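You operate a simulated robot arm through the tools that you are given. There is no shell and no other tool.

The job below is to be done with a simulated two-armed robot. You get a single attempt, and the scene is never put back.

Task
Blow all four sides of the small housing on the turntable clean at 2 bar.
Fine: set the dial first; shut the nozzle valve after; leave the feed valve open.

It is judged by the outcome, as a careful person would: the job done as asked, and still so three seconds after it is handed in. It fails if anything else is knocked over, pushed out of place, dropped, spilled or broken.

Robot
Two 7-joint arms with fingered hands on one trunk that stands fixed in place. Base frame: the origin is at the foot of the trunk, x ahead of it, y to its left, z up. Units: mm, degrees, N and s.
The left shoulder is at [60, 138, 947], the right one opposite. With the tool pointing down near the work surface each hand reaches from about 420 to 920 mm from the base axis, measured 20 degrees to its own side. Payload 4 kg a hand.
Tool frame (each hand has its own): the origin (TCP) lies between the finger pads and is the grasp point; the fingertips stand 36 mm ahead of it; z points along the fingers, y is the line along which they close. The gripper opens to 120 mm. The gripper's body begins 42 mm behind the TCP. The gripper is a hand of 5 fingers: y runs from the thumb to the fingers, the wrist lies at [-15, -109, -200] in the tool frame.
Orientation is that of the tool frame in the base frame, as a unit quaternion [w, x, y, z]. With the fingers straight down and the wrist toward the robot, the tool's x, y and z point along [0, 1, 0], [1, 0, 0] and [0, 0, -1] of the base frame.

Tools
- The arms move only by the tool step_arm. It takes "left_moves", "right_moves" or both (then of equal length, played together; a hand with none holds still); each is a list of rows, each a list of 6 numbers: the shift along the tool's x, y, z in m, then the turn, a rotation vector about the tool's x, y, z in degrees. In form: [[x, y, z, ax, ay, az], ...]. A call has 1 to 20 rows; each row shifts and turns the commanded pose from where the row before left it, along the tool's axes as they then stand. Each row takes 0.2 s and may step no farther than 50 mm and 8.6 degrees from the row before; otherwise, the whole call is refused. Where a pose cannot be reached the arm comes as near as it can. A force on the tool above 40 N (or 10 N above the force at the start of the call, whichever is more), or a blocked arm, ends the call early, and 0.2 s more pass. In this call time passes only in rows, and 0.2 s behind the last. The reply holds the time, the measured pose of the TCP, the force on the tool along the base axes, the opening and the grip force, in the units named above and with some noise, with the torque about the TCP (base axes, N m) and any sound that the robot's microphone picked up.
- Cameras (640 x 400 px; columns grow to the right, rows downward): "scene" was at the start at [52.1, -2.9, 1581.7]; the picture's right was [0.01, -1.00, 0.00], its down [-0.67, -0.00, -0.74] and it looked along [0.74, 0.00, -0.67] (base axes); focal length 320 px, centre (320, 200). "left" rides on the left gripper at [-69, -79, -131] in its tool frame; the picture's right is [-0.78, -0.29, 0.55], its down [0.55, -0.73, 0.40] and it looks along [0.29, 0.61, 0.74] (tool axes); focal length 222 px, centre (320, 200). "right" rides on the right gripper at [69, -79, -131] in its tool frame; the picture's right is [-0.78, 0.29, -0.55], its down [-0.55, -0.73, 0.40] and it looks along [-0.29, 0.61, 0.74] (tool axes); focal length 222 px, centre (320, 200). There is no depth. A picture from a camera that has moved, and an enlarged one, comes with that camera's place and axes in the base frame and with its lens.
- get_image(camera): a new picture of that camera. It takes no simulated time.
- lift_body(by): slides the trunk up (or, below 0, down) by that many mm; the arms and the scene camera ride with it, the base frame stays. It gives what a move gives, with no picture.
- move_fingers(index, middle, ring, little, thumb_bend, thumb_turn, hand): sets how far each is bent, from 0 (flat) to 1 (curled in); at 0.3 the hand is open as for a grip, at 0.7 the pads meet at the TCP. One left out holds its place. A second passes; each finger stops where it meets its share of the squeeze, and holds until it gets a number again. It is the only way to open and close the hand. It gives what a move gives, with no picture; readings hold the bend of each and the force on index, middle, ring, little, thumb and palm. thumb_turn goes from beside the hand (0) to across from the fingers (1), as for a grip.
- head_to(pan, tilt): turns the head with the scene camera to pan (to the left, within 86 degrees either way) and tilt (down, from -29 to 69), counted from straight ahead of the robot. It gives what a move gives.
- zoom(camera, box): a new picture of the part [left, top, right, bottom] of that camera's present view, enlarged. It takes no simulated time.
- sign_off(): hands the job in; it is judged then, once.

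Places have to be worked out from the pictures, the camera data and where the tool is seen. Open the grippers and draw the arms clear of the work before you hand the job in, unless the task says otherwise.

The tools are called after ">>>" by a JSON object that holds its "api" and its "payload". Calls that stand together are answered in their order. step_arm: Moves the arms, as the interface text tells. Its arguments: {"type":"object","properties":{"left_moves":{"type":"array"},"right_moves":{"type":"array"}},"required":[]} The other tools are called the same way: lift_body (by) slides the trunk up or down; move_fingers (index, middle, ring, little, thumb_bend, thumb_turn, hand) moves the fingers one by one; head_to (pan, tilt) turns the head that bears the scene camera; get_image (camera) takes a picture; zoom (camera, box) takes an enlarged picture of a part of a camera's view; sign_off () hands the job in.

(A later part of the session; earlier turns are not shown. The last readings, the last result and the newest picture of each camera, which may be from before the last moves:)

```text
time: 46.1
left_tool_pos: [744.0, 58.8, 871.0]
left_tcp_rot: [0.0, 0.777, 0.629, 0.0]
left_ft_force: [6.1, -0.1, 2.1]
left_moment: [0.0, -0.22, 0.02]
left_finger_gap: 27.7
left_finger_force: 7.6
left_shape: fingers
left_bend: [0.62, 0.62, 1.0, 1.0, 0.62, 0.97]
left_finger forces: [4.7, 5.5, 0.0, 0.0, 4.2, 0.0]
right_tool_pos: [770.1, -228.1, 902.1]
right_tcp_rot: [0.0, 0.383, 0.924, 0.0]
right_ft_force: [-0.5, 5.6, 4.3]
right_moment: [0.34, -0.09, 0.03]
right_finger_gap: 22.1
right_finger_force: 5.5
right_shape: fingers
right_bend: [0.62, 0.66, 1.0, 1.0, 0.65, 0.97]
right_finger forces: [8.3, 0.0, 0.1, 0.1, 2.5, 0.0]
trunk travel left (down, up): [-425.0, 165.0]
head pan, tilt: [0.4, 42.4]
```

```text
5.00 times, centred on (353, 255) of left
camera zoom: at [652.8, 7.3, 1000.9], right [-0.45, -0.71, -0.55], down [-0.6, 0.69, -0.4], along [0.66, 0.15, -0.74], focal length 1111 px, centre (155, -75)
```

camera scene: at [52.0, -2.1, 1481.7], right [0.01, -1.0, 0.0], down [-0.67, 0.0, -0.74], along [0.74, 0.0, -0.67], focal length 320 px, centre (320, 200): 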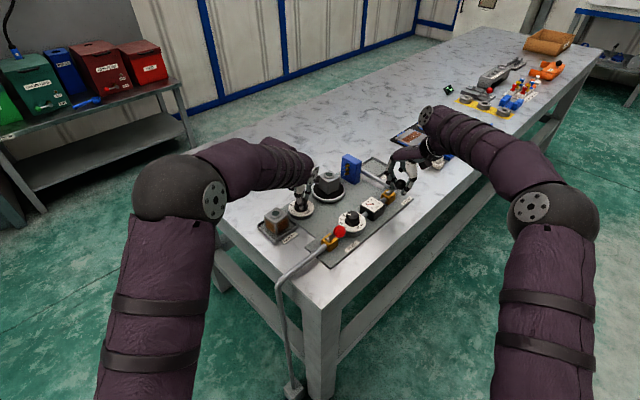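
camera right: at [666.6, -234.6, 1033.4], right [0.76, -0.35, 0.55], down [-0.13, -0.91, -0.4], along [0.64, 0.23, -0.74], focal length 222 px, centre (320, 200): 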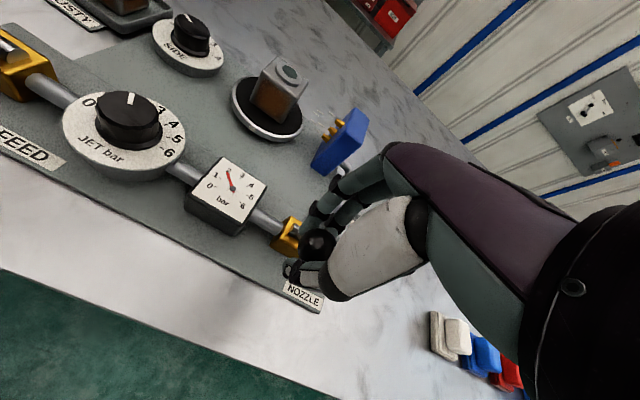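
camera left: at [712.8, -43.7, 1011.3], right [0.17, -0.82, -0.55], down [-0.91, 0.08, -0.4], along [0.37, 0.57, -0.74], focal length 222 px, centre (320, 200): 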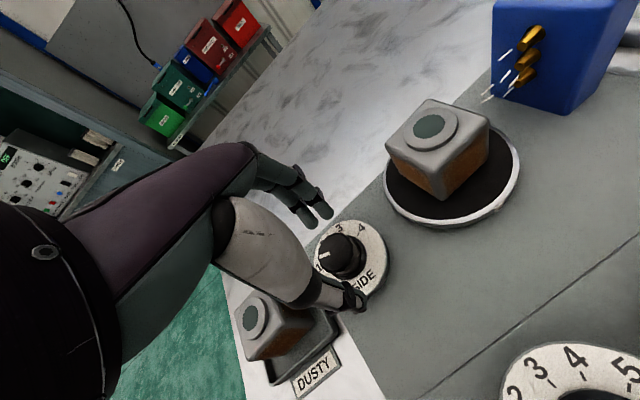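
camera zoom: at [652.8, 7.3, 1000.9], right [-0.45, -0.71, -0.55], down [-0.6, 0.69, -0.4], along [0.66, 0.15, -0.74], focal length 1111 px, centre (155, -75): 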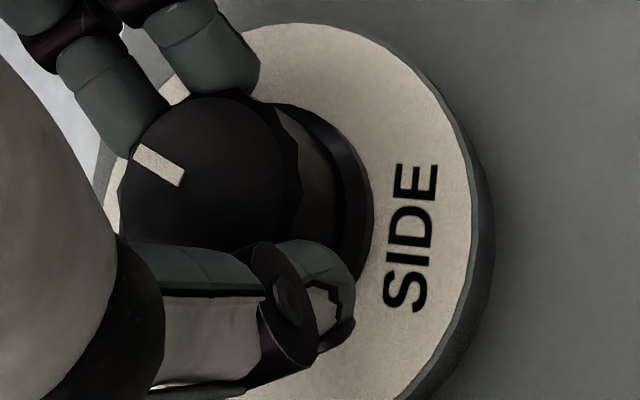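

The housing is square to the jets again (pointer ~21.5° against 22.5°). I let go, turn the open hand back for the last step, and give side 3 several seconds of air.

>>> {"api": "move_fingers", "payload": {"hand": "left", "index": 0.47, "middle": 0.47, "thumb_bend": 0.47}}

>>> {"api": "step_arm", "payload": {"left_moves": [[0, 0, -0.002, 0, 0, -8], [0, 0, 0, 0, 0, -8], [0, 0, 0, 0, 0, -8], [0, 0, 0, 0, 0, -8], [0, 0, 0, 0, 0, -8], [0, 0, 0.002, 0, 0, -5], [0, 0, 0, 0, 0, 0], [0, 0, 0, 0, 0, 0], [0, 0, 0, 0, 0, 0], [0, 0, 0, 0, 0, 0], [0, 0, 0, 0, 0, 0], [0, 0, 0, 0, 0, 0], [0, 0, 0, 0, 0, 0], [0, 0, 0, 0, 0, 0], [0, 0, 0, 0, 0, 0], [0, 0, 0, 0, 0, 0], [0, 0, 0, 0, 0, 0], [0, 0, 0, 0, 0, 0]]}}

>>> {"api": "zoom", "payload": {"camera": "left", "box": [305, 215, 401, 295]}}

>>> {"api": "zoom", "payload": {"camera": "right", "box": [220, 40, 316, 150]}}

>>> {"api": "zoom", "payload": {"camera": "right", "box": [160, 0, 250, 60]}}

>>> {"api": "get_image", "payload": {"camera": "right"}}

```text
time: 47.1
left_tool_pos: [744.3, 59.9, 869.4]
left_tcp_rot: [0.0, 0.777, 0.629, 0.0]
left_ft_force: [0.0, -0.5, 0.3]
left_moment: [0.0, 0.04, 0.0]
left_finger_gap: 68.5
left_finger_force: 0.1
left_shape: fingers
left_bend: [0.47, 0.47, 1.0, 1.0, 0.47, 0.97]
left_finger forces: [0.0, 0.0, 0.0, 0.0, 0.1, 0.0]
right_tool_pos: [770.4, -227.9, 902.3]
right_tcp_rot: [0.0, 0.382, 0.924, -0.001]
right_ft_force: [0.1, 5.8, 4.5]
right_moment: [0.34, -0.08, 0.03]
right_finger_gap: 22.0
right_finger_force: 4.9
right_shape: fingers
right_bend: [0.62, 0.66, 1.0, 1.0, 0.65, 0.97]
right_finger forces: [7.7, 0.1, 0.0, 0.0, 2.3, 0.0]
trunk travel left (down, up): [-425.0, 165.0]
head pan, tilt: [0.4, 42.4]
```

```text
time: 50.9
left_tool_pos: [745.6, 59.0, 871.4]
left_tcp_rot: [0.0, 0.477, 0.879, -0.001]
left_ft_force: [0.3, -0.5, 0.5]
left_moment: [-0.04, -0.04, -0.01]
left_finger_gap: 68.5
left_finger_force: 0.2
left_shape: fingers
left_bend: [0.47, 0.47, 1.0, 1.0, 0.47, 0.97]
left_finger forces: [0.1, 0.0, 0.1, 0.0, 0.1, 0.0]
right_tool_pos: [770.4, -227.5, 902.1]
right_tcp_rot: [0.0, 0.383, 0.924, 0.0]
right_ft_force: [-1.4, 5.3, 2.4]
right_moment: [0.29, -0.04, 0.06]
right_finger_gap: 22.1
right_finger_force: 4.8
right_shape: fingers
right_bend: [0.62, 0.66, 1.0, 1.0, 0.65, 0.97]
right_finger forces: [7.3, 0.1, 0.0, 0.0, 2.6, 0.0]
trunk travel left (down, up): [-425.0, 165.0]
head pan, tilt: [0.4, 42.4]
```

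```text
5.00 times, centred on (353, 255) of left
camera zoom: at [716.3, -42.8, 1000.9], right [0.18, -0.82, -0.55], down [-0.92, 0.06, -0.4], along [0.36, 0.57, -0.74], focal length 1111 px, centre (155, -75)
```

zoom: 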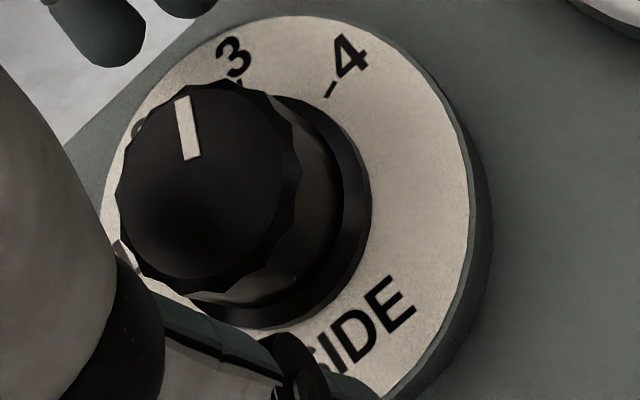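

```text
3.64 times, centred on (268, 95) of right
camera zoom: at [666.5, -235.2, 1033.2], right [0.76, -0.35, 0.55], down [-0.13, -0.91, -0.4], along [0.64, 0.23, -0.74], focal length 808 px, centre (509, 582)
```

zoom: 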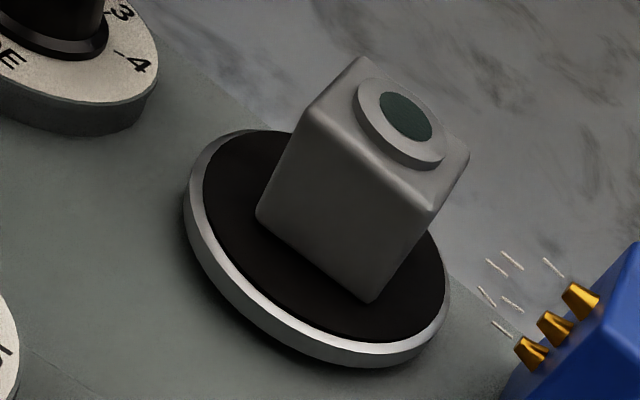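

```text
6.67 times, centred on (205, 30) of right
camera zoom: at [666.5, -235.2, 1033.2], right [0.76, -0.35, 0.55], down [-0.13, -0.91, -0.4], along [0.64, 0.23, -0.74], focal length 1481 px, centre (1087, 1333)
```

zoom: 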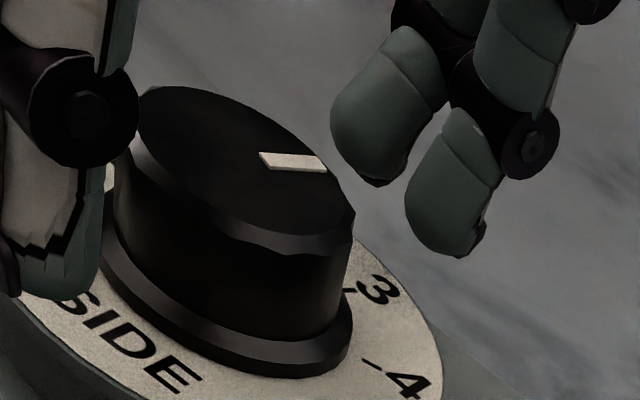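

```text
taken
camera right: at [666.5, -235.2, 1033.2], right [0.76, -0.35, 0.55], down [-0.13, -0.91, -0.4], along [0.64, 0.23, -0.74], focal length 222 px, centre (320, 200)
```

right: 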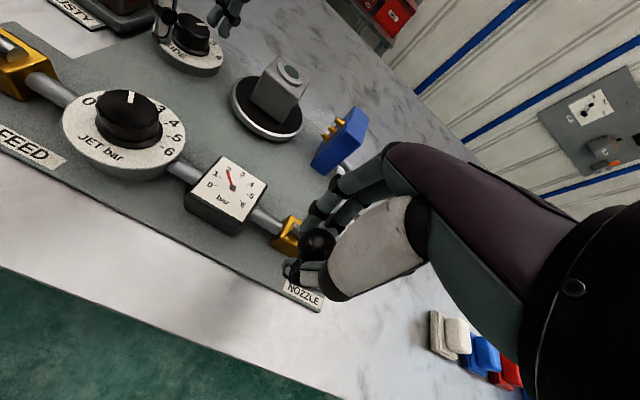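

Side 3 has had about 5 s square-on with the pointer on 3. I regrip and turn about 43° on toward 4.

>>> {"api": "move_fingers", "payload": {"hand": "left", "index": 0.66, "middle": 0.66, "thumb_bend": 0.65}}

>>> {"api": "step_arm", "payload": {"left_moves": [[0, 0, 0, 0, 0, 0], [0, 0, 0, 0, 0, 0], [0, 0, 0, 0, 0, 8], [0, 0, 0, 0, 0, 8], [0, 0, 0, 0, 0, 8], [0, 0, 0, 0, 0, 8], [0, 0, 0, 0, 0, 8], [0, 0, 0, 0, 0, 3], [0, 0, 0, 0, 0, 0]]}}

>>> {"api": "zoom", "payload": {"camera": "left", "box": [305, 215, 401, 295]}}

>>> {"api": "zoom", "payload": {"camera": "right", "box": [220, 40, 316, 150]}}

>>> {"api": "zoom", "payload": {"camera": "right", "box": [160, 0, 250, 60]}}

```text
time: 51.9
left_tool_pos: [744.4, 60.0, 870.7]
left_tcp_rot: [0.0, 0.477, 0.879, 0.001]
left_ft_force: [7.9, 4.5, 0.3]
left_moment: [0.19, -0.22, -0.01]
left_finger_gap: 28.3
left_finger_force: 7.7
left_shape: fingers
left_bend: [0.61, 0.62, 1.0, 1.0, 0.62, 0.97]
left_finger forces: [5.8, 6.1, 0.0, 0.0, 3.3, 0.0]
right_tool_pos: [771.6, -228.0, 901.4]
right_tcp_rot: [0.0, 0.382, 0.924, 0.0]
right_ft_force: [-2.5, 4.0, 4.2]
right_moment: [0.26, -0.06, 0.06]
right_finger_gap: 22.0
right_finger_force: 5.7
right_shape: fingers
right_bend: [0.62, 0.66, 1.0, 1.0, 0.65, 0.97]
right_finger forces: [7.5, 0.1, 0.1, 0.0, 3.0, 0.0]
trunk travel left (down, up): [-425.0, 165.0]
head pan, tilt: [0.4, 42.4]
```

```text
time: 53.9
left_tool_pos: [744.8, 58.6, 870.4]
left_tcp_rot: [0.002, 0.766, 0.642, -0.001]
left_ft_force: [5.4, 2.1, 1.8]
left_moment: [0.01, -0.2, -0.02]
left_finger_gap: 28.1
left_finger_force: 6.9
left_shape: fingers
left_bend: [0.62, 0.62, 1.0, 1.0, 0.62, 0.97]
left_finger forces: [4.6, 5.7, 0.1, 0.1, 4.2, 0.1]
right_tool_pos: [771.3, -227.8, 902.9]
right_tcp_rot: [-0.001, 0.382, 0.924, -0.001]
right_ft_force: [-0.4, 5.0, 4.6]
right_moment: [0.29, -0.05, 0.08]
right_finger_gap: 21.8
right_finger_force: 5.2
right_shape: fingers
right_bend: [0.62, 0.66, 1.0, 1.0, 0.65, 0.97]
right_finger forces: [8.0, 0.1, 0.0, 0.0, 2.5, 0.0]
trunk travel left (down, up): [-425.0, 165.0]
head pan, tilt: [0.4, 42.4]
```

```text
5.00 times, centred on (353, 255) of left
camera zoom: at [654.7, 4.1, 1000.7], right [-0.42, -0.72, -0.55], down [-0.63, 0.67, -0.4], along [0.65, 0.17, -0.74], focal length 1111 px, centre (155, -75)
```

zoom: 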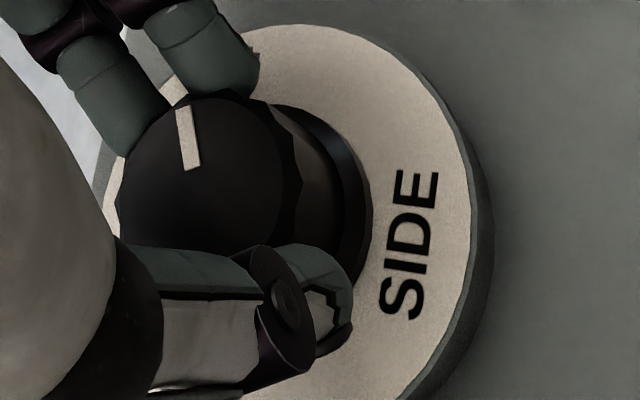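

```text
3.64 times, centred on (268, 95) of right
camera zoom: at [666.7, -235.1, 1033.1], right [0.76, -0.35, 0.55], down [-0.13, -0.91, -0.4], along [0.64, 0.23, -0.74], focal length 808 px, centre (509, 582)
```

zoom: 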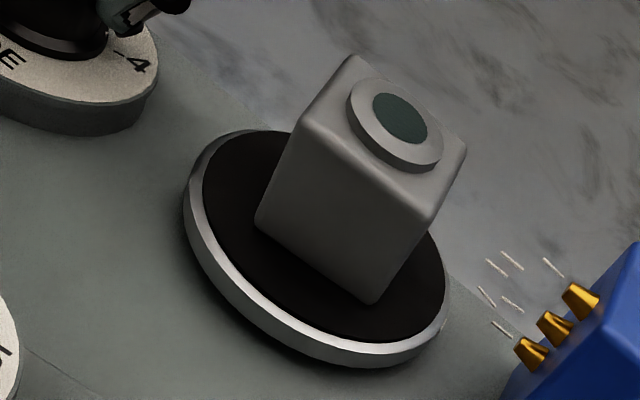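

```text
6.67 times, centred on (205, 30) of right
camera zoom: at [666.7, -235.1, 1033.1], right [0.76, -0.35, 0.55], down [-0.13, -0.91, -0.4], along [0.64, 0.23, -0.74], focal length 1481 px, centre (1087, 1333)
```

zoom: 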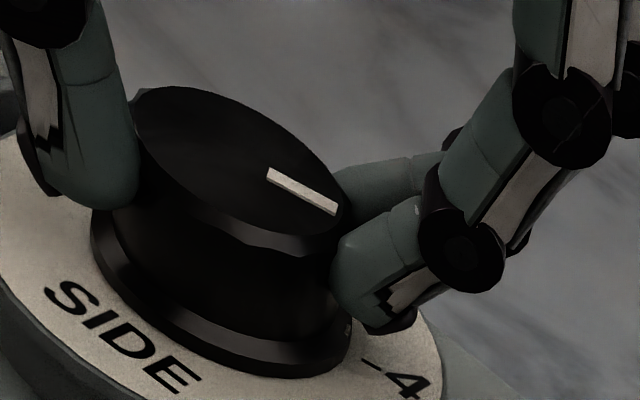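

Pointer is at -21.6°, right on 4, the housing is square, and side 3's face is clean. I release the knob and let side 4 blow for about 5 s.

>>> {"api": "move_fingers", "payload": {"hand": "left", "index": 0.47, "middle": 0.47, "thumb_bend": 0.47}}

>>> {"api": "step_arm", "payload": {"left_moves": [[0, 0, -0.01, 0, 0, 0], [0, 0, -0.03, 0, 0, 0], [0, 0, -0.04, 0, 0, 0], [0, 0, -0.04, 0, 0, 0], [0, 0, 0, 0, 0, 0], [0, 0, 0, 0, 0, 0], [0, 0, 0, 0, 0, 0], [0, 0, 0, 0, 0, 0], [0, 0, 0, 0, 0, 0], [0, 0, 0, 0, 0, 0], [0, 0, 0, 0, 0, 0], [0, 0, 0, 0, 0, 0], [0, 0, 0, 0, 0, 0], [0, 0, 0, 0, 0, 0], [0, 0, 0, 0, 0, 0], [0, 0, 0, 0, 0, 0], [0, 0, 0, 0, 0, 0], [0, 0, 0, 0, 0, 0], [0, 0, 0, 0, 0, 0], [0, 0, 0, 0, 0, 0]]}}

>>> {"api": "get_image", "payload": {"camera": "left"}}

>>> {"api": "zoom", "payload": {"camera": "right", "box": [130, 0, 370, 150]}}

>>> {"api": "get_image", "payload": {"camera": "scene"}}

```text
time: 54.9
left_tool_pos: [743.3, 59.5, 871.7]
left_tcp_rot: [-0.001, 0.766, 0.643, 0.001]
left_ft_force: [1.0, 0.0, 0.1]
left_moment: [-0.05, -0.01, 0.01]
left_finger_gap: 68.4
left_finger_force: 0.0
left_shape: fingers
left_bend: [0.47, 0.47, 1.0, 1.0, 0.47, 0.97]
left_finger forces: [0.0, 0.0, 0.0, 0.1, 0.1, 0.0]
right_tool_pos: [769.7, -227.6, 902.3]
right_tcp_rot: [-0.001, 0.382, 0.924, 0.0]
right_ft_force: [-0.8, 4.4, 4.1]
right_moment: [0.3, -0.07, 0.07]
right_finger_gap: 22.4
right_finger_force: 5.1
right_shape: fingers
right_bend: [0.62, 0.66, 1.0, 1.0, 0.65, 0.97]
right_finger forces: [7.6, 0.0, 0.0, 0.0, 2.3, 0.0]
trunk travel left (down, up): [-425.0, 165.0]
head pan, tilt: [0.4, 42.4]
```

```text
time: 59.1
left_tool_pos: [746.4, 58.0, 992.6]
left_tcp_rot: [-0.001, 0.766, 0.642, 0.001]
left_ft_force: [-0.6, 0.7, -0.4]
left_moment: [0.01, -0.03, -0.01]
left_finger_gap: 68.7
left_finger_force: 0.1
left_shape: fingers
left_bend: [0.47, 0.47, 1.0, 1.0, 0.47, 0.97]
left_finger forces: [0.0, 0.0, 0.0, 0.0, 0.1, 0.0]
right_tool_pos: [769.8, -227.9, 901.1]
right_tcp_rot: [0.0, 0.383, 0.924, -0.001]
right_ft_force: [-1.1, 6.3, 4.0]
right_moment: [0.28, -0.09, 0.06]
right_finger_gap: 22.2
right_finger_force: 4.5
right_shape: fingers
right_bend: [0.62, 0.66, 1.0, 1.0, 0.65, 0.97]
right_finger forces: [7.4, 0.0, 0.1, 0.0, 2.7, 0.0]
trunk travel left (down, up): [-425.0, 165.0]
head pan, tilt: [0.4, 42.4]
```

```text
taken
camera left: at [656.7, 2.7, 1122.7], right [-0.42, -0.72, -0.55], down [-0.63, 0.67, -0.4], along [0.65, 0.18, -0.74], focal length 222 px, centre (320, 200)
```

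left: 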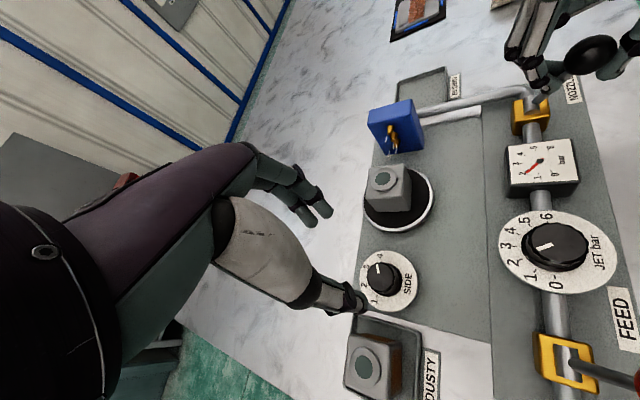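

```text
2.67 times, centred on (250, 75) of right
camera zoom: at [666.5, -235.1, 1033.2], right [0.76, -0.35, 0.55], down [-0.13, -0.91, -0.4], along [0.64, 0.23, -0.74], focal length 592 px, centre (507, 533)
```

zoom: 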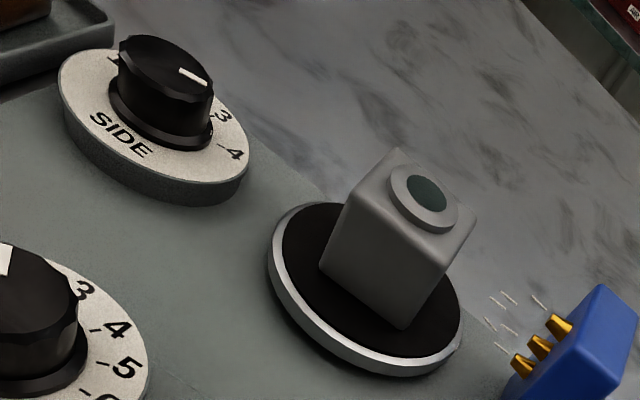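

```text
taken
camera scene: at [51.8, -2.3, 1481.7], right [0.01, -1.0, 0.0], down [-0.67, 0.0, -0.74], along [0.74, 0.0, -0.67], focal length 320 px, centre (320, 200)
```

scene: 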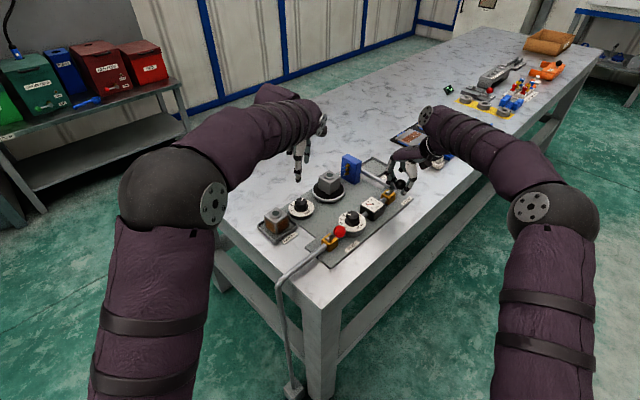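

Side 4 has had over 5 s. From here I can't see the face in the jet, so I open the right hand off the lever, lift, and shift along the panel for a look at it, with the jet still running.

>>> {"api": "move_fingers", "payload": {"hand": "right", "index": 0.47, "middle": 0.47, "thumb_bend": 0.47}}

>>> {"api": "get_image", "payload": {"camera": "right"}}

>>> {"api": "zoom", "payload": {"camera": "left", "box": [450, 0, 640, 140]}}

>>> {"api": "zoom", "payload": {"camera": "scene", "box": [340, 130, 440, 220]}}

```text
time: 60.1
left_tool_pos: [746.5, 57.3, 991.5]
left_tcp_rot: [0.0, 0.766, 0.643, 0.001]
left_ft_force: [0.0, -0.5, -0.3]
left_moment: [-0.01, 0.01, 0.01]
left_finger_gap: 68.5
left_finger_force: 0.1
left_shape: fingers
left_bend: [0.47, 0.47, 1.0, 1.0, 0.47, 0.97]
left_finger forces: [0.1, 0.0, 0.0, 0.1, 0.0, 0.1]
right_tool_pos: [771.2, -229.6, 901.6]
right_tcp_rot: [0.0, 0.383, 0.924, 0.0]
right_ft_force: [0.1, 0.3, 0.4]
right_moment: [0.01, 0.02, 0.01]
right_finger_gap: 68.6
right_finger_force: 0.0
right_shape: fingers
right_bend: [0.47, 0.47, 1.0, 1.0, 0.47, 0.97]
right_finger forces: [0.0, 0.0, 0.0, 0.1, 0.1, 0.1]
trunk travel left (down, up): [-425.0, 165.0]
head pan, tilt: [0.4, 42.4]
```

```text
taken
camera right: at [666.8, -235.7, 1032.7], right [0.76, -0.35, 0.55], down [-0.13, -0.91, -0.4], along [0.64, 0.23, -0.74], focal length 222 px, centre (320, 200)
```

right: 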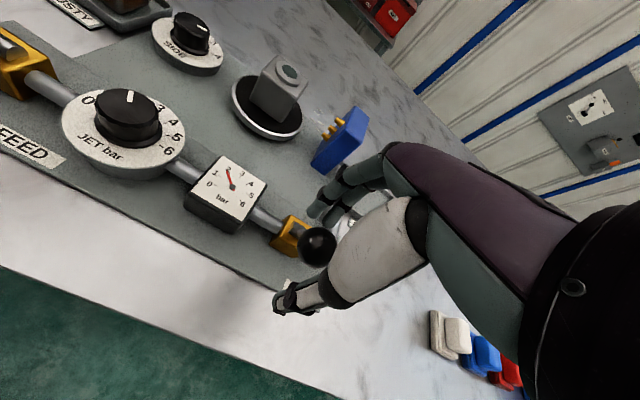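

```text
2.86 times, centred on (545, 70) of left
camera zoom: at [657.1, 2.2, 1122.4], right [-0.42, -0.72, -0.55], down [-0.63, 0.67, -0.4], along [0.65, 0.18, -0.74], focal length 635 px, centre (-323, 571)
```

zoom: 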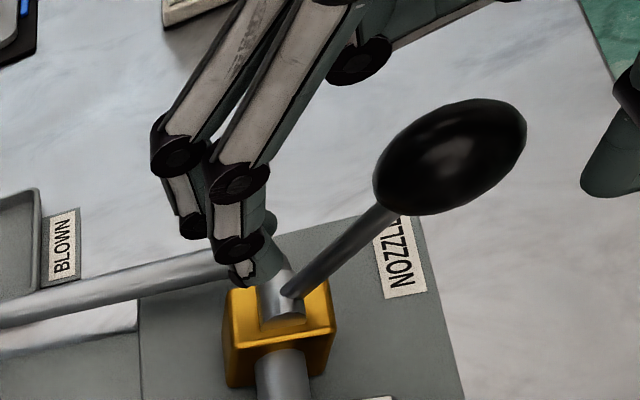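

```text
4.44 times, centred on (390, 175) of scene
camera zoom: at [52.3, -2.9, 1481.7], right [0.01, -1.0, 0.0], down [-0.67, 0.0, -0.74], along [0.74, 0.01, -0.67], focal length 1420 px, centre (9, 311)
```

zoom: 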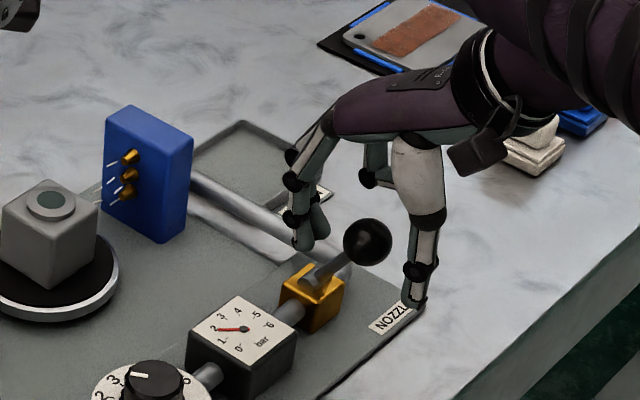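

The lever stays open on its own. The ball is at about (771, -232, 887). I lift the right hand straight up and slide 90 mm along the panel to look at the face in the jet.

>>> {"api": "step_arm", "payload": {"right_moves": [[0, 0, -0.04, 0, 0, 0], [0, 0, -0.045, 0, 0, 0], [-0.045, 0, 0, 0, 0, 0], [-0.045, 0, 0, 0, 0, 0]]}}

>>> {"api": "get_image", "payload": {"camera": "right"}}

>>> {"api": "zoom", "payload": {"camera": "right", "box": [120, 60, 320, 200]}}

```text
time: 61.1
left_tool_pos: [746.0, 56.9, 993.7]
left_tcp_rot: [0.001, 0.767, 0.642, 0.0]
left_ft_force: [1.0, 0.8, -0.4]
left_moment: [0.0, 0.05, 0.01]
left_finger_gap: 68.4
left_finger_force: 0.0
left_shape: fingers
left_bend: [0.47, 0.47, 1.0, 1.0, 0.47, 0.97]
left_finger forces: [0.1, 0.0, 0.0, 0.1, 0.0, 0.0]
right_tool_pos: [801.3, -261.9, 987.8]
right_tcp_rot: [0.001, 0.382, 0.924, -0.001]
right_ft_force: [-0.4, -0.3, -0.2]
right_moment: [0.02, -0.02, 0.03]
right_finger_gap: 68.6
right_finger_force: 0.0
right_shape: fingers
right_bend: [0.47, 0.47, 1.0, 1.0, 0.47, 0.97]
right_finger forces: [0.1, 0.1, 0.0, 0.1, 0.1, 0.0]
right hand out of reach, approached as far as the arm can: row 4
trunk travel left (down, up): [-425.0, 165.0]
head pan, tilt: [0.4, 42.4]
```

```text
taken
camera right: at [697.2, -268.5, 1118.8], right [0.76, -0.35, 0.55], down [-0.13, -0.91, -0.4], along [0.64, 0.23, -0.74], focal length 222 px, centre (320, 200)
```

right: 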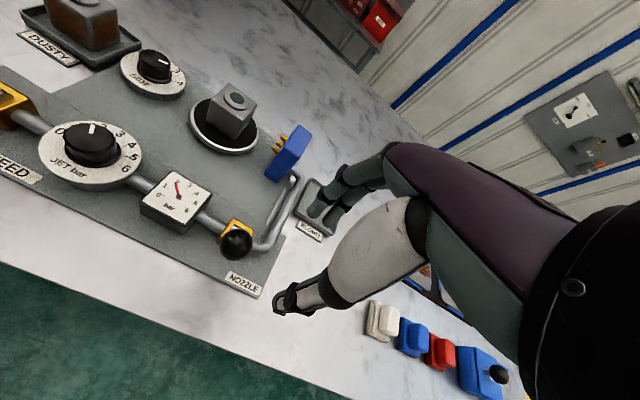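

```text
2.86 times, centred on (220, 130) of right
camera zoom: at [697.2, -268.5, 1118.8], right [0.76, -0.35, 0.55], down [-0.13, -0.91, -0.4], along [0.64, 0.23, -0.74], focal length 635 px, centre (606, 400)
```

zoom: 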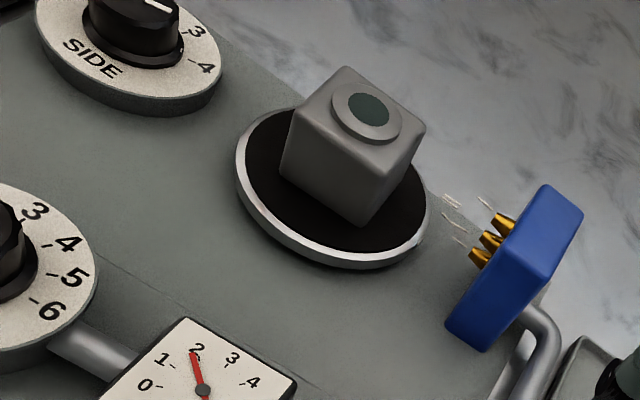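

I can now see the face turned to the jets. I enlarge it to be sure it is clean.

>>> {"api": "zoom", "payload": {"camera": "right", "box": [200, 75, 264, 145]}}

>>> {"api": "zoom", "payload": {"camera": "left", "box": [340, 140, 460, 240]}}

>>> {"api": "zoom", "payload": {"camera": "scene", "box": [290, 150, 390, 230]}}

```text
5.71 times, centred on (232, 110) of right
camera zoom: at [697.2, -268.5, 1118.8], right [0.76, -0.35, 0.55], down [-0.13, -0.91, -0.4], along [0.64, 0.23, -0.74], focal length 1269 px, centre (823, 714)
```

zoom: 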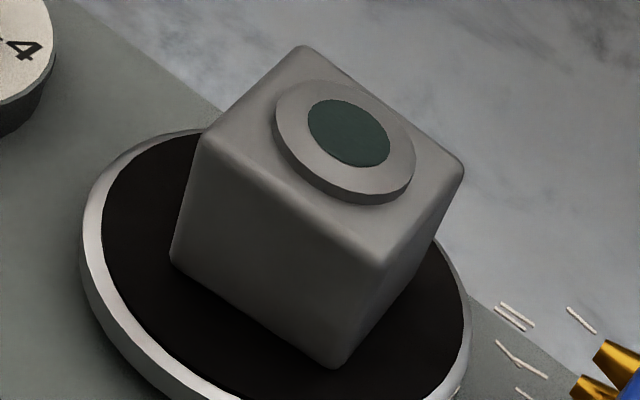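

```text
4.00 times, centred on (400, 190) of left
camera zoom: at [656.0, 1.7, 1123.3], right [-0.42, -0.72, -0.55], down [-0.63, 0.67, -0.4], along [0.65, 0.17, -0.74], focal length 888 px, centre (0, 240)
```

zoom: 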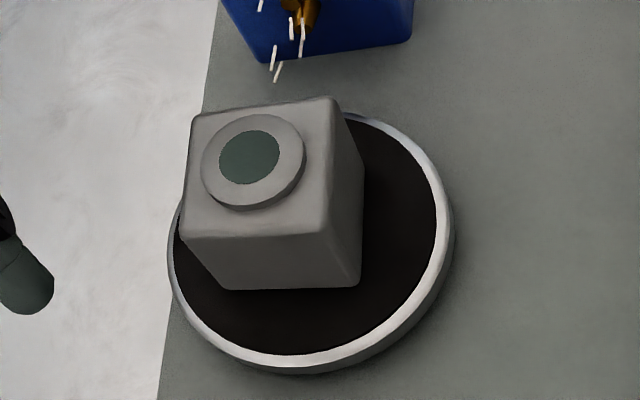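

```text
5.00 times, centred on (340, 190) of scene
camera zoom: at [51.1, -2.9, 1481.8], right [0.01, -1.0, 0.0], down [-0.67, 0.0, -0.74], along [0.74, 0.0, -0.67], focal length 1598 px, centre (220, 250)
```

zoom: 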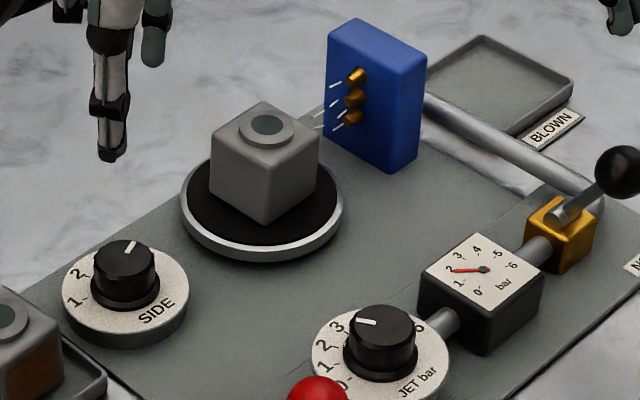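

All faces, including side 4 in the jet, are clean grey. Now I return the right hand over the ball to shut the nozzle, first with a small step to confirm where the command stands.

>>> {"api": "step_arm", "payload": {"right_moves": [[0.02, 0, 0, 0, 0, 0]]}}

```text
time: 61.5
left_tool_pos: [746.0, 56.6, 992.1]
left_tcp_rot: [0.0, 0.766, 0.643, -0.001]
left_ft_force: [1.0, -0.2, -0.6]
left_moment: [0.03, 0.03, -0.02]
left_finger_gap: 68.6
left_finger_force: 0.0
left_shape: fingers
left_bend: [0.47, 0.47, 1.0, 1.0, 0.47, 0.97]
left_finger forces: [0.0, 0.1, 0.0, 0.0, 0.0, 0.0]
right_tool_pos: [786.9, -247.6, 987.3]
right_tcp_rot: [-0.001, 0.383, 0.924, 0.001]
right_ft_force: [0.4, 0.6, 0.0]
right_moment: [0.01, 0.03, -0.01]
right_finger_gap: 68.7
right_finger_force: 0.1
right_shape: fingers
right_bend: [0.47, 0.47, 1.0, 1.0, 0.47, 0.97]
right_finger forces: [0.0, 0.1, 0.0, 0.1, 0.0, 0.0]
trunk travel left (down, up): [-425.0, 165.0]
head pan, tilt: [0.4, 42.4]
```

The step tracked. I centre over the ball and lower around it to TCP z ~902.

>>> {"api": "step_arm", "payload": {"right_moves": [[0.023, 0.0, 0, 0, 0, 0], [0, 0, 0.03, 0, 0, 0], [0, 0, 0.03, 0, 0, 0], [0, 0, 0.025, 0, 0, 0]]}}

>>> {"api": "zoom", "payload": {"camera": "scene", "box": [340, 130, 440, 220]}}

>>> {"api": "get_image", "payload": {"camera": "right"}}

>>> {"api": "zoom", "payload": {"camera": "left", "box": [450, 0, 640, 140]}}

```text
time: 62.5
left_tool_pos: [746.1, 57.2, 992.7]
left_tcp_rot: [-0.001, 0.767, 0.642, 0.0]
left_ft_force: [-0.9, -0.1, 0.3]
left_moment: [0.01, 0.05, -0.01]
left_finger_gap: 68.5
left_finger_force: 0.1
left_shape: fingers
left_bend: [0.47, 0.47, 1.0, 1.0, 0.47, 0.97]
left_finger forces: [0.0, 0.1, 0.0, 0.0, 0.1, 0.1]
right_tool_pos: [770.8, -230.3, 902.2]
right_tcp_rot: [0.001, 0.382, 0.924, 0.001]
right_ft_force: [0.0, 0.6, 0.3]
right_moment: [0.01, 0.04, 0.02]
right_finger_gap: 68.8
right_finger_force: 0.1
right_shape: fingers
right_bend: [0.47, 0.47, 1.0, 1.0, 0.47, 0.97]
right_finger forces: [0.0, 0.0, 0.0, 0.0, 0.0, 0.0]
trunk travel left (down, up): [-425.0, 165.0]
head pan, tilt: [0.4, 42.4]
```

```text
4.44 times, centred on (390, 175) of scene
camera zoom: at [52.5, -2.9, 1481.7], right [0.01, -1.0, 0.0], down [-0.67, 0.0, -0.74], along [0.74, 0.0, -0.67], focal length 1420 px, centre (9, 311)
```

zoom: 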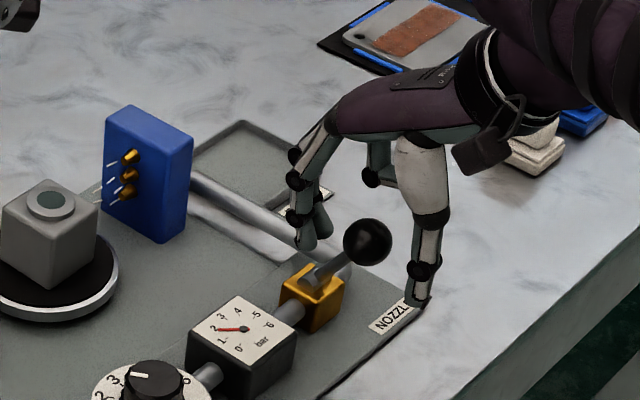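

```text
taken
camera right: at [667.3, -237.8, 1033.1], right [0.76, -0.35, 0.55], down [-0.13, -0.91, -0.4], along [0.64, 0.23, -0.74], focal length 222 px, centre (320, 200)
```

right: 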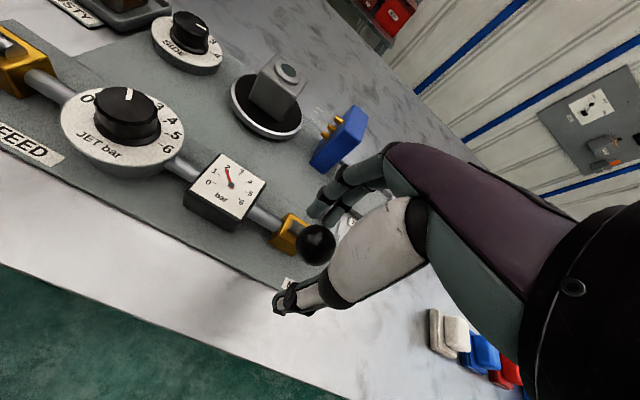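

```text
2.86 times, centred on (545, 70) of left
camera zoom: at [657.2, 2.1, 1122.3], right [-0.42, -0.72, -0.55], down [-0.63, 0.67, -0.4], along [0.65, 0.18, -0.74], focal length 635 px, centre (-323, 571)
```

zoom: 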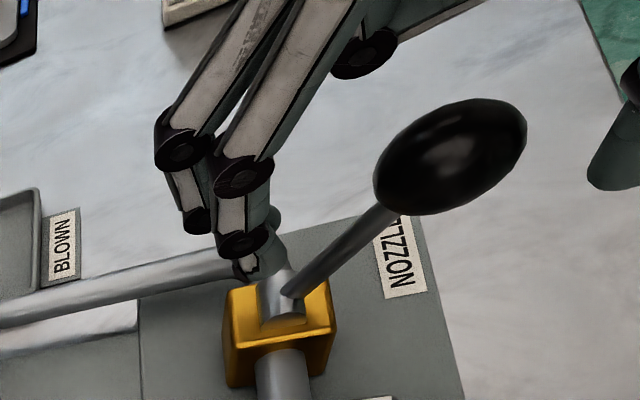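

The hand straddles the ball again. I close on it and then carry the lever back over to the shut side.

>>> {"api": "move_fingers", "payload": {"hand": "right", "index": 0.66, "middle": 0.66, "thumb_bend": 0.66}}

>>> {"api": "step_arm", "payload": {"right_moves": [[0, 0.012, -0.004, 0, 0, 0], [0, 0.012, -0.002, 0, 0, 0], [0, 0.01, -0.001, 0, 0, 0]]}}

>>> {"api": "zoom", "payload": {"camera": "scene", "box": [340, 130, 440, 220]}}

```text
time: 63.5
left_tool_pos: [746.4, 57.4, 991.1]
left_tcp_rot: [0.0, 0.766, 0.643, 0.001]
left_ft_force: [0.1, 0.2, 0.5]
left_moment: [0.02, 0.0, 0.0]
left_finger_gap: 68.4
left_finger_force: 0.1
left_shape: fingers
left_bend: [0.47, 0.47, 1.0, 1.0, 0.47, 0.97]
left_finger forces: [0.0, 0.0, 0.0, 0.0, 0.1, 0.1]
right_tool_pos: [772.6, -228.8, 903.0]
right_tcp_rot: [0.0, 0.383, 0.924, 0.0]
right_ft_force: [1.2, 4.0, 0.4]
right_moment: [0.15, -0.08, -0.03]
right_finger_gap: 24.2
right_finger_force: 3.4
right_shape: fingers
right_bend: [0.61, 0.66, 1.0, 1.0, 0.64, 0.97]
right_finger forces: [5.6, 0.0, 0.1, 0.1, 2.3, 0.0]
trunk travel left (down, up): [-425.0, 165.0]
head pan, tilt: [0.4, 42.4]
```

```text
time: 64.3
left_tool_pos: [748.0, 57.5, 992.0]
left_tcp_rot: [0.0, 0.766, 0.643, 0.001]
left_ft_force: [-0.1, 0.7, 1.2]
left_moment: [0.0, -0.01, 0.0]
left_finger_gap: 68.5
left_finger_force: 0.1
left_shape: fingers
left_bend: [0.47, 0.47, 1.0, 1.0, 0.47, 0.97]
left_finger forces: [0.0, 0.0, 0.0, 0.0, 0.0, 0.0]
right_tool_pos: [794.9, -206.7, 907.5]
right_tcp_rot: [0.0, 0.382, 0.924, 0.0]
right_ft_force: [0.0, -0.3, -0.5]
right_moment: [-0.03, 0.0, -0.02]
right_finger_gap: 13.1
right_finger_force: 0.2
right_shape: fingers
right_bend: [0.66, 0.66, 1.0, 1.0, 0.66, 0.97]
right_finger forces: [0.0, 0.0, 0.0, 0.0, 0.1, 0.0]
trunk travel left (down, up): [-425.0, 165.0]
head pan, tilt: [0.4, 42.4]
```

```text
4.44 times, centred on (390, 175) of scene
camera zoom: at [52.5, -2.9, 1481.6], right [0.01, -1.0, 0.0], down [-0.67, 0.0, -0.74], along [0.74, 0.0, -0.67], focal length 1420 px, centre (9, 311)
```

zoom: 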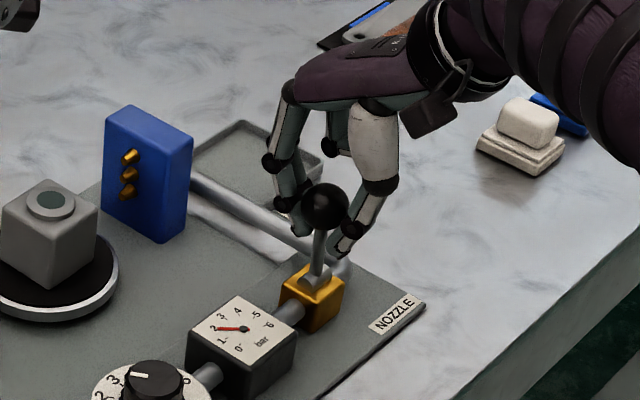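

The jets have stopped at mid-travel. I carry the lever on to its original shut position.

>>> {"api": "step_arm", "payload": {"right_moves": [[0, 0.012, 0.002, 0, 0, 0], [0, 0.012, 0.002, 0, 0, 0], [0, 0.01, 0.002, 0, 0, 0]]}}

>>> {"api": "zoom", "payload": {"camera": "scene", "box": [340, 130, 440, 220]}}

>>> {"api": "zoom", "payload": {"camera": "left", "box": [450, 0, 640, 140]}}

```text
time: 65.1
left_tool_pos: [745.4, 57.3, 993.6]
left_tcp_rot: [0.0, 0.766, 0.642, 0.0]
left_ft_force: [0.2, -0.3, 0.2]
left_moment: [-0.04, 0.02, -0.01]
left_finger_gap: 68.9
left_finger_force: 0.0
left_shape: fingers
left_bend: [0.47, 0.47, 1.0, 1.0, 0.47, 0.97]
left_finger forces: [0.0, 0.1, 0.0, 0.0, 0.0, 0.0]
right_tool_pos: [819.9, -183.5, 904.9]
right_tcp_rot: [-0.001, 0.383, 0.924, -0.001]
right_ft_force: [-5.6, -2.9, 3.9]
right_moment: [-0.09, 0.22, -0.05]
right_finger_gap: 20.9
right_finger_force: 4.0
right_shape: fingers
right_bend: [0.66, 0.66, 1.0, 1.0, 0.63, 0.96]
right_finger forces: [0.4, 0.0, 0.0, 0.1, 7.0, 0.1]
trunk travel left (down, up): [-425.0, 165.0]
head pan, tilt: [0.4, 42.4]
```

```text
4.44 times, centred on (390, 175) of scene
camera zoom: at [51.2, -3.2, 1481.8], right [0.01, -1.0, 0.0], down [-0.67, 0.0, -0.74], along [0.74, 0.0, -0.67], focal length 1420 px, centre (9, 311)
```

zoom: 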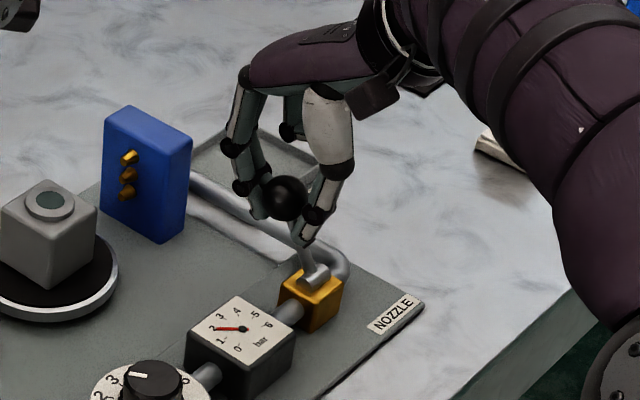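

```text
2.86 times, centred on (545, 70) of left
camera zoom: at [656.2, 1.6, 1123.1], right [-0.42, -0.72, -0.55], down [-0.63, 0.67, -0.4], along [0.65, 0.18, -0.74], focal length 635 px, centre (-323, 571)
```

zoom: 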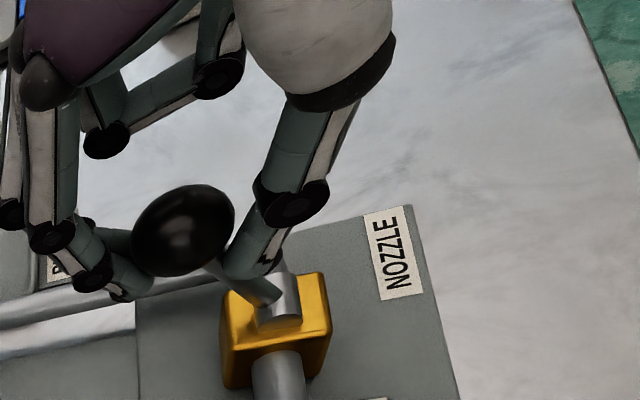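

The lever is back against its shut stop (thumb 7 N) with no jets. I open the hand and lift clear.

>>> {"api": "move_fingers", "payload": {"hand": "right", "index": 0.45, "middle": 0.45, "thumb_bend": 0.45}}

>>> {"api": "step_arm", "payload": {"right_moves": [[0, -0.002, -0.03, 0, 0, 0], [0, 0, -0.03, 0, 0, 0], [0, 0, -0.03, 0, 0, 0]]}}

>>> {"api": "get_image", "payload": {"camera": "right"}}

>>> {"api": "zoom", "payload": {"camera": "scene", "box": [280, 130, 440, 250]}}

```text
time: 66.1
left_tool_pos: [747.0, 57.4, 991.7]
left_tcp_rot: [-0.001, 0.766, 0.643, 0.0]
left_ft_force: [0.1, 0.7, -0.4]
left_moment: [0.02, 0.03, -0.03]
left_finger_gap: 68.7
left_finger_force: 0.1
left_shape: fingers
left_bend: [0.47, 0.47, 1.0, 1.0, 0.47, 0.97]
left_finger forces: [0.0, 0.1, 0.0, 0.0, 0.1, 0.1]
right_tool_pos: [819.4, -180.9, 902.1]
right_tcp_rot: [-0.001, 0.382, 0.924, 0.001]
right_ft_force: [0.1, -0.6, -0.1]
right_moment: [0.02, -0.02, 0.0]
right_finger_gap: 74.3
right_finger_force: 0.0
right_shape: fingers
right_bend: [0.45, 0.45, 1.0, 1.0, 0.45, 0.97]
right_finger forces: [0.1, 0.1, 0.0, 0.1, 0.0, 0.0]
trunk travel left (down, up): [-425.0, 165.0]
head pan, tilt: [0.4, 42.4]
```

```text
time: 66.9
left_tool_pos: [748.3, 57.9, 989.4]
left_tcp_rot: [-0.001, 0.766, 0.643, -0.001]
left_ft_force: [0.6, -0.2, -0.5]
left_moment: [-0.01, 0.03, 0.0]
left_finger_gap: 68.4
left_finger_force: 0.0
left_shape: fingers
left_bend: [0.47, 0.47, 1.0, 1.0, 0.47, 0.97]
left_finger forces: [0.0, 0.0, 0.1, 0.0, 0.1, 0.1]
right_tool_pos: [819.1, -187.3, 974.7]
right_tcp_rot: [-0.001, 0.38, 0.925, -0.025]
right_ft_force: [0.4, 5.7, 5.6]
right_moment: [-0.36, -0.03, 0.02]
right_finger_gap: 75.0
right_finger_force: 0.0
right_shape: fingers
right_bend: [0.45, 0.45, 1.0, 1.0, 0.45, 0.97]
right_finger forces: [0.0, 0.1, 0.0, 0.0, 0.1, 0.1]
right hand out of reach, approached as far as the arm can: row 3
trunk travel left (down, up): [-425.0, 165.0]
head pan, tilt: [0.4, 42.4]
```

```text
taken
camera right: at [717.5, -188.7, 1108.5], right [0.77, -0.32, 0.55], down [-0.13, -0.93, -0.35], along [0.62, 0.2, -0.76], focal length 222 px, centre (320, 200)
```

right: 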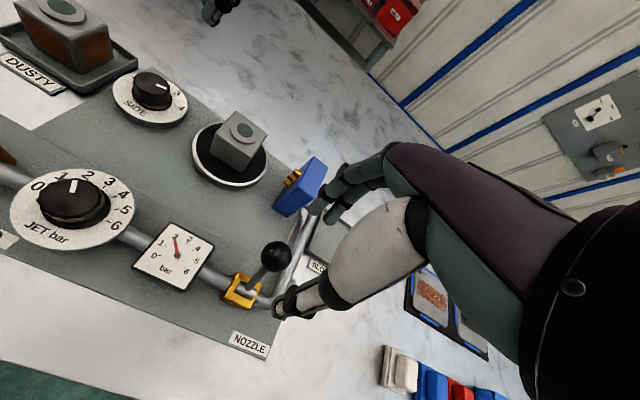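

```text
3.33 times, centred on (360, 190) of scene
camera zoom: at [54.4, -3.5, 1481.6], right [0.01, -1.0, 0.0], down [-0.68, 0.0, -0.74], along [0.74, 0.01, -0.68], focal length 1065 px, centre (187, 233)
```

zoom: 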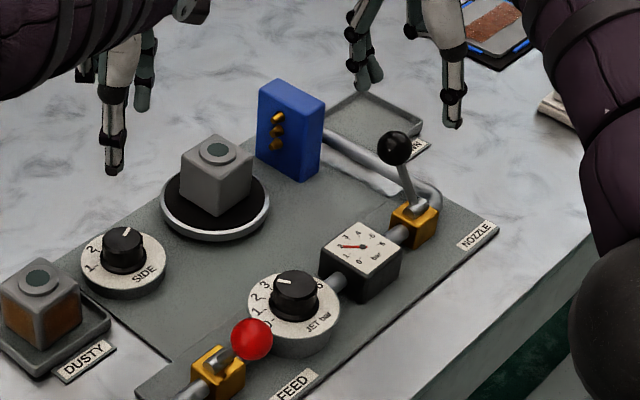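

Nozzle lever is shut, feed lever unchanged, gauge on 2, and the housing is clean with both hands off. I draw both arms back and up, away from the bench fixtures.

>>> {"api": "step_arm", "payload": {"left_moves": [[0, 0, -0.02, 0, 0, 0], [0.0099, -0.0294, -0.0175, 0, 0, 0], [0.0099, -0.0294, -0.0175, 0, 0, 0], [0.0099, -0.0294, -0.0175, 0, 0, 0], [0.0099, -0.0294, -0.0175, 0, 0, 0], [0.0099, -0.0294, -0.0175, 0, 0, 0], [0.0099, -0.0294, -0.0175, 0, 0, 0], [0.0099, -0.0294, -0.0175, 0, 0, 0]], "right_moves": [[0.0233, -0.0371, 0, 0, 0, 0], [0.0233, -0.0371, -0.005, 0, 0, 0], [0.0233, -0.0371, -0.012, 0, 0, 0], [0.0233, -0.0371, -0.012, 0, 0, 0], [0.0233, -0.0371, -0.012, 0, 0, 0], [0.0233, -0.0371, -0.012, 0, 0, 0], [0.0233, -0.0371, -0.012, 0, 0, 0], [0.0233, -0.0371, -0.012, 0, 0, 0]]}}

>>> {"api": "get_image", "payload": {"camera": "scene"}}

```text
time: 68.7
left_tool_pos: [553.0, 164.4, 1133.4]
left_tcp_rot: [0.0, 0.766, 0.643, 0.0]
left_ft_force: [-0.8, 0.6, 0.0]
left_moment: [-0.01, -0.03, 0.03]
left_finger_gap: 68.9
left_finger_force: 0.1
left_shape: fingers
left_bend: [0.47, 0.47, 1.0, 1.0, 0.47, 0.97]
left_finger forces: [0.1, 0.1, 0.0, 0.0, 0.0, 0.1]
right_tool_pos: [475.6, -262.7, 1070.4]
right_tcp_rot: [0.0, 0.382, 0.924, 0.001]
right_ft_force: [-0.6, 0.3, 0.0]
right_moment: [-0.03, -0.02, -0.03]
right_finger_gap: 75.2
right_finger_force: 0.0
right_shape: fingers
right_bend: [0.45, 0.45, 1.0, 1.0, 0.45, 0.97]
right_finger forces: [0.0, 0.0, 0.1, 0.0, 0.0, 0.0]
trunk travel left (down, up): [-425.0, 165.0]
head pan, tilt: [0.4, 42.4]
```

```text
taken
camera scene: at [50.5, -2.4, 1481.7], right [0.01, -1.0, 0.0], down [-0.67, 0.0, -0.74], along [0.74, 0.0, -0.67], focal length 320 px, centre (320, 200)
```

scene: 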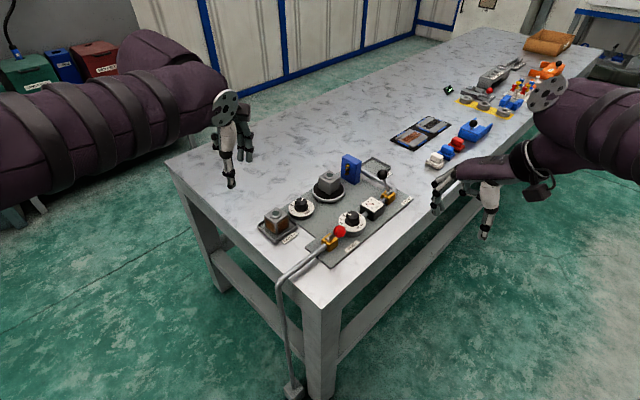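

Both arms are clear. I open both hands fully and take a last close look at the dial, gauge, valves and housing.

>>> {"api": "move_fingers", "payload": {"hand": "right", "index": 0.3, "middle": 0.3, "ring": 0.3, "little": 0.3, "thumb_bend": 0.3}}

>>> {"api": "move_fingers", "payload": {"hand": "left", "index": 0.3, "middle": 0.3, "ring": 0.3, "little": 0.3, "thumb_bend": 0.3}}

>>> {"api": "zoom", "payload": {"camera": "scene", "box": [250, 145, 420, 265]}}

>>> {"api": "zoom", "payload": {"camera": "scene", "box": [330, 190, 394, 230]}}

>>> {"api": "get_image", "payload": {"camera": "left"}}

>>> {"api": "get_image", "payload": {"camera": "right"}}

```text
time: 69.7
left_tool_pos: [554.7, 164.0, 1132.9]
left_tcp_rot: [-0.001, 0.766, 0.643, -0.001]
left_ft_force: [-0.5, -0.4, 0.2]
left_moment: [0.03, 0.01, 0.0]
left_finger_gap: 68.4
left_finger_force: 0.1
left_shape: fingers
left_bend: [0.47, 0.47, 1.0, 1.0, 0.47, 0.97]
left_finger forces: [0.1, 0.1, 0.1, 0.0, 0.0, 0.0]
right_tool_pos: [477.4, -263.2, 1069.7]
right_tcp_rot: [0.0, 0.382, 0.924, 0.0]
right_ft_force: [0.1, 0.9, -0.5]
right_moment: [-0.01, 0.01, 0.03]
right_finger_gap: 118.5
right_finger_force: 0.0
right_shape: fingers
right_bend: [0.3, 0.3, 0.3, 0.3, 0.3, 0.97]
right_finger forces: [0.0, 0.0, 0.0, 0.0, 0.0, 0.0]
trunk travel left (down, up): [-425.0, 165.0]
head pan, tilt: [0.4, 42.4]
```

```text
time: 70.7
left_tool_pos: [553.6, 163.8, 1133.3]
left_tcp_rot: [0.0, 0.766, 0.643, 0.0]
left_ft_force: [-0.9, -0.8, -0.4]
left_moment: [0.02, 0.01, -0.01]
left_finger_gap: 118.6
left_finger_force: 0.1
left_shape: fingers
left_bend: [0.3, 0.3, 0.3, 0.3, 0.3, 0.97]
left_finger forces: [0.1, 0.1, 0.0, 0.0, 0.0, 0.1]
right_tool_pos: [477.7, -262.9, 1070.2]
right_tcp_rot: [0.0, 0.383, 0.924, 0.001]
right_ft_force: [0.8, 0.2, 0.3]
right_moment: [0.0, 0.0, -0.02]
right_finger_gap: 118.7
right_finger_force: 0.0
right_shape: fingers
right_bend: [0.3, 0.3, 0.3, 0.3, 0.3, 0.97]
right_finger forces: [0.0, 0.1, 0.0, 0.1, 0.1, 0.1]
trunk travel left (down, up): [-425.0, 165.0]
head pan, tilt: [0.4, 42.4]
```

```text
3.33 times, centred on (335, 205) of scene
camera zoom: at [52.2, -2.9, 1481.7], right [0.01, -1.0, 0.0], down [-0.67, 0.0, -0.74], along [0.74, 0.0, -0.67], focal length 1065 px, centre (270, 183)
```

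zoom: 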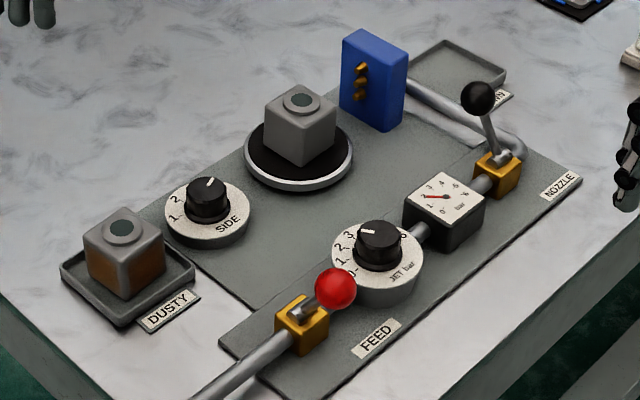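

```text
10.00 times, centred on (362, 210) of scene
camera zoom: at [52.2, -2.9, 1481.7], right [0.01, -1.0, 0.0], down [-0.67, 0.0, -0.74], along [0.74, 0.0, -0.67], focal length 3196 px, centre (-100, 100)
```

zoom: 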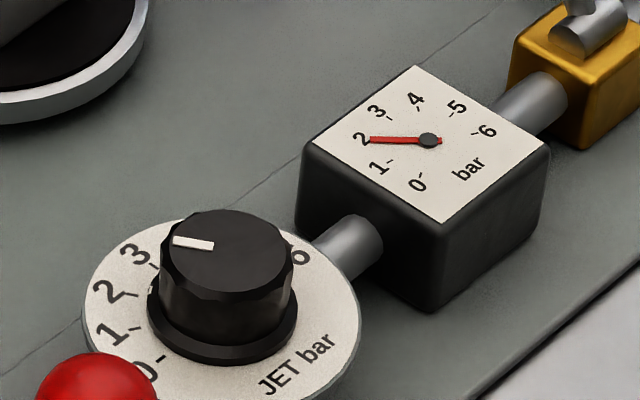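

```text
taken
camera left: at [464.8, 108.4, 1263.5], right [-0.42, -0.72, -0.55], down [-0.63, 0.67, -0.4], along [0.65, 0.18, -0.74], focal length 222 px, centre (320, 200)
```

left: 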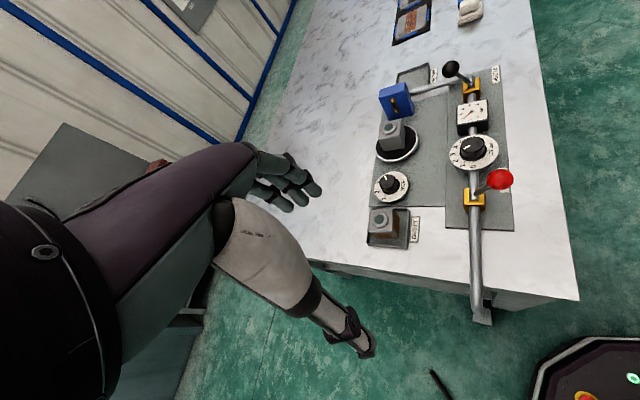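

```text
taken
camera right: at [373.6, -270.0, 1201.2], right [0.76, -0.35, 0.55], down [-0.13, -0.91, -0.4], along [0.64, 0.23, -0.74], focal length 222 px, centre (320, 200)
```

right: 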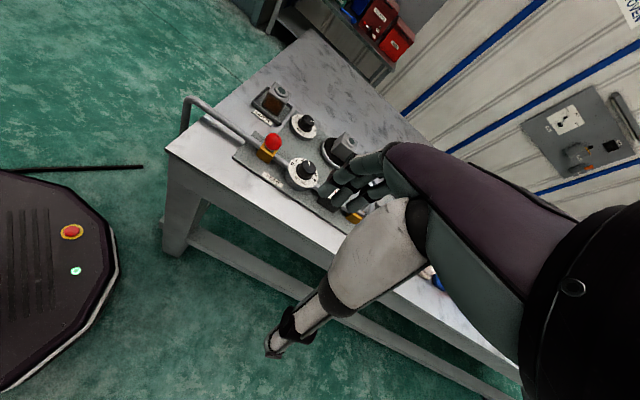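

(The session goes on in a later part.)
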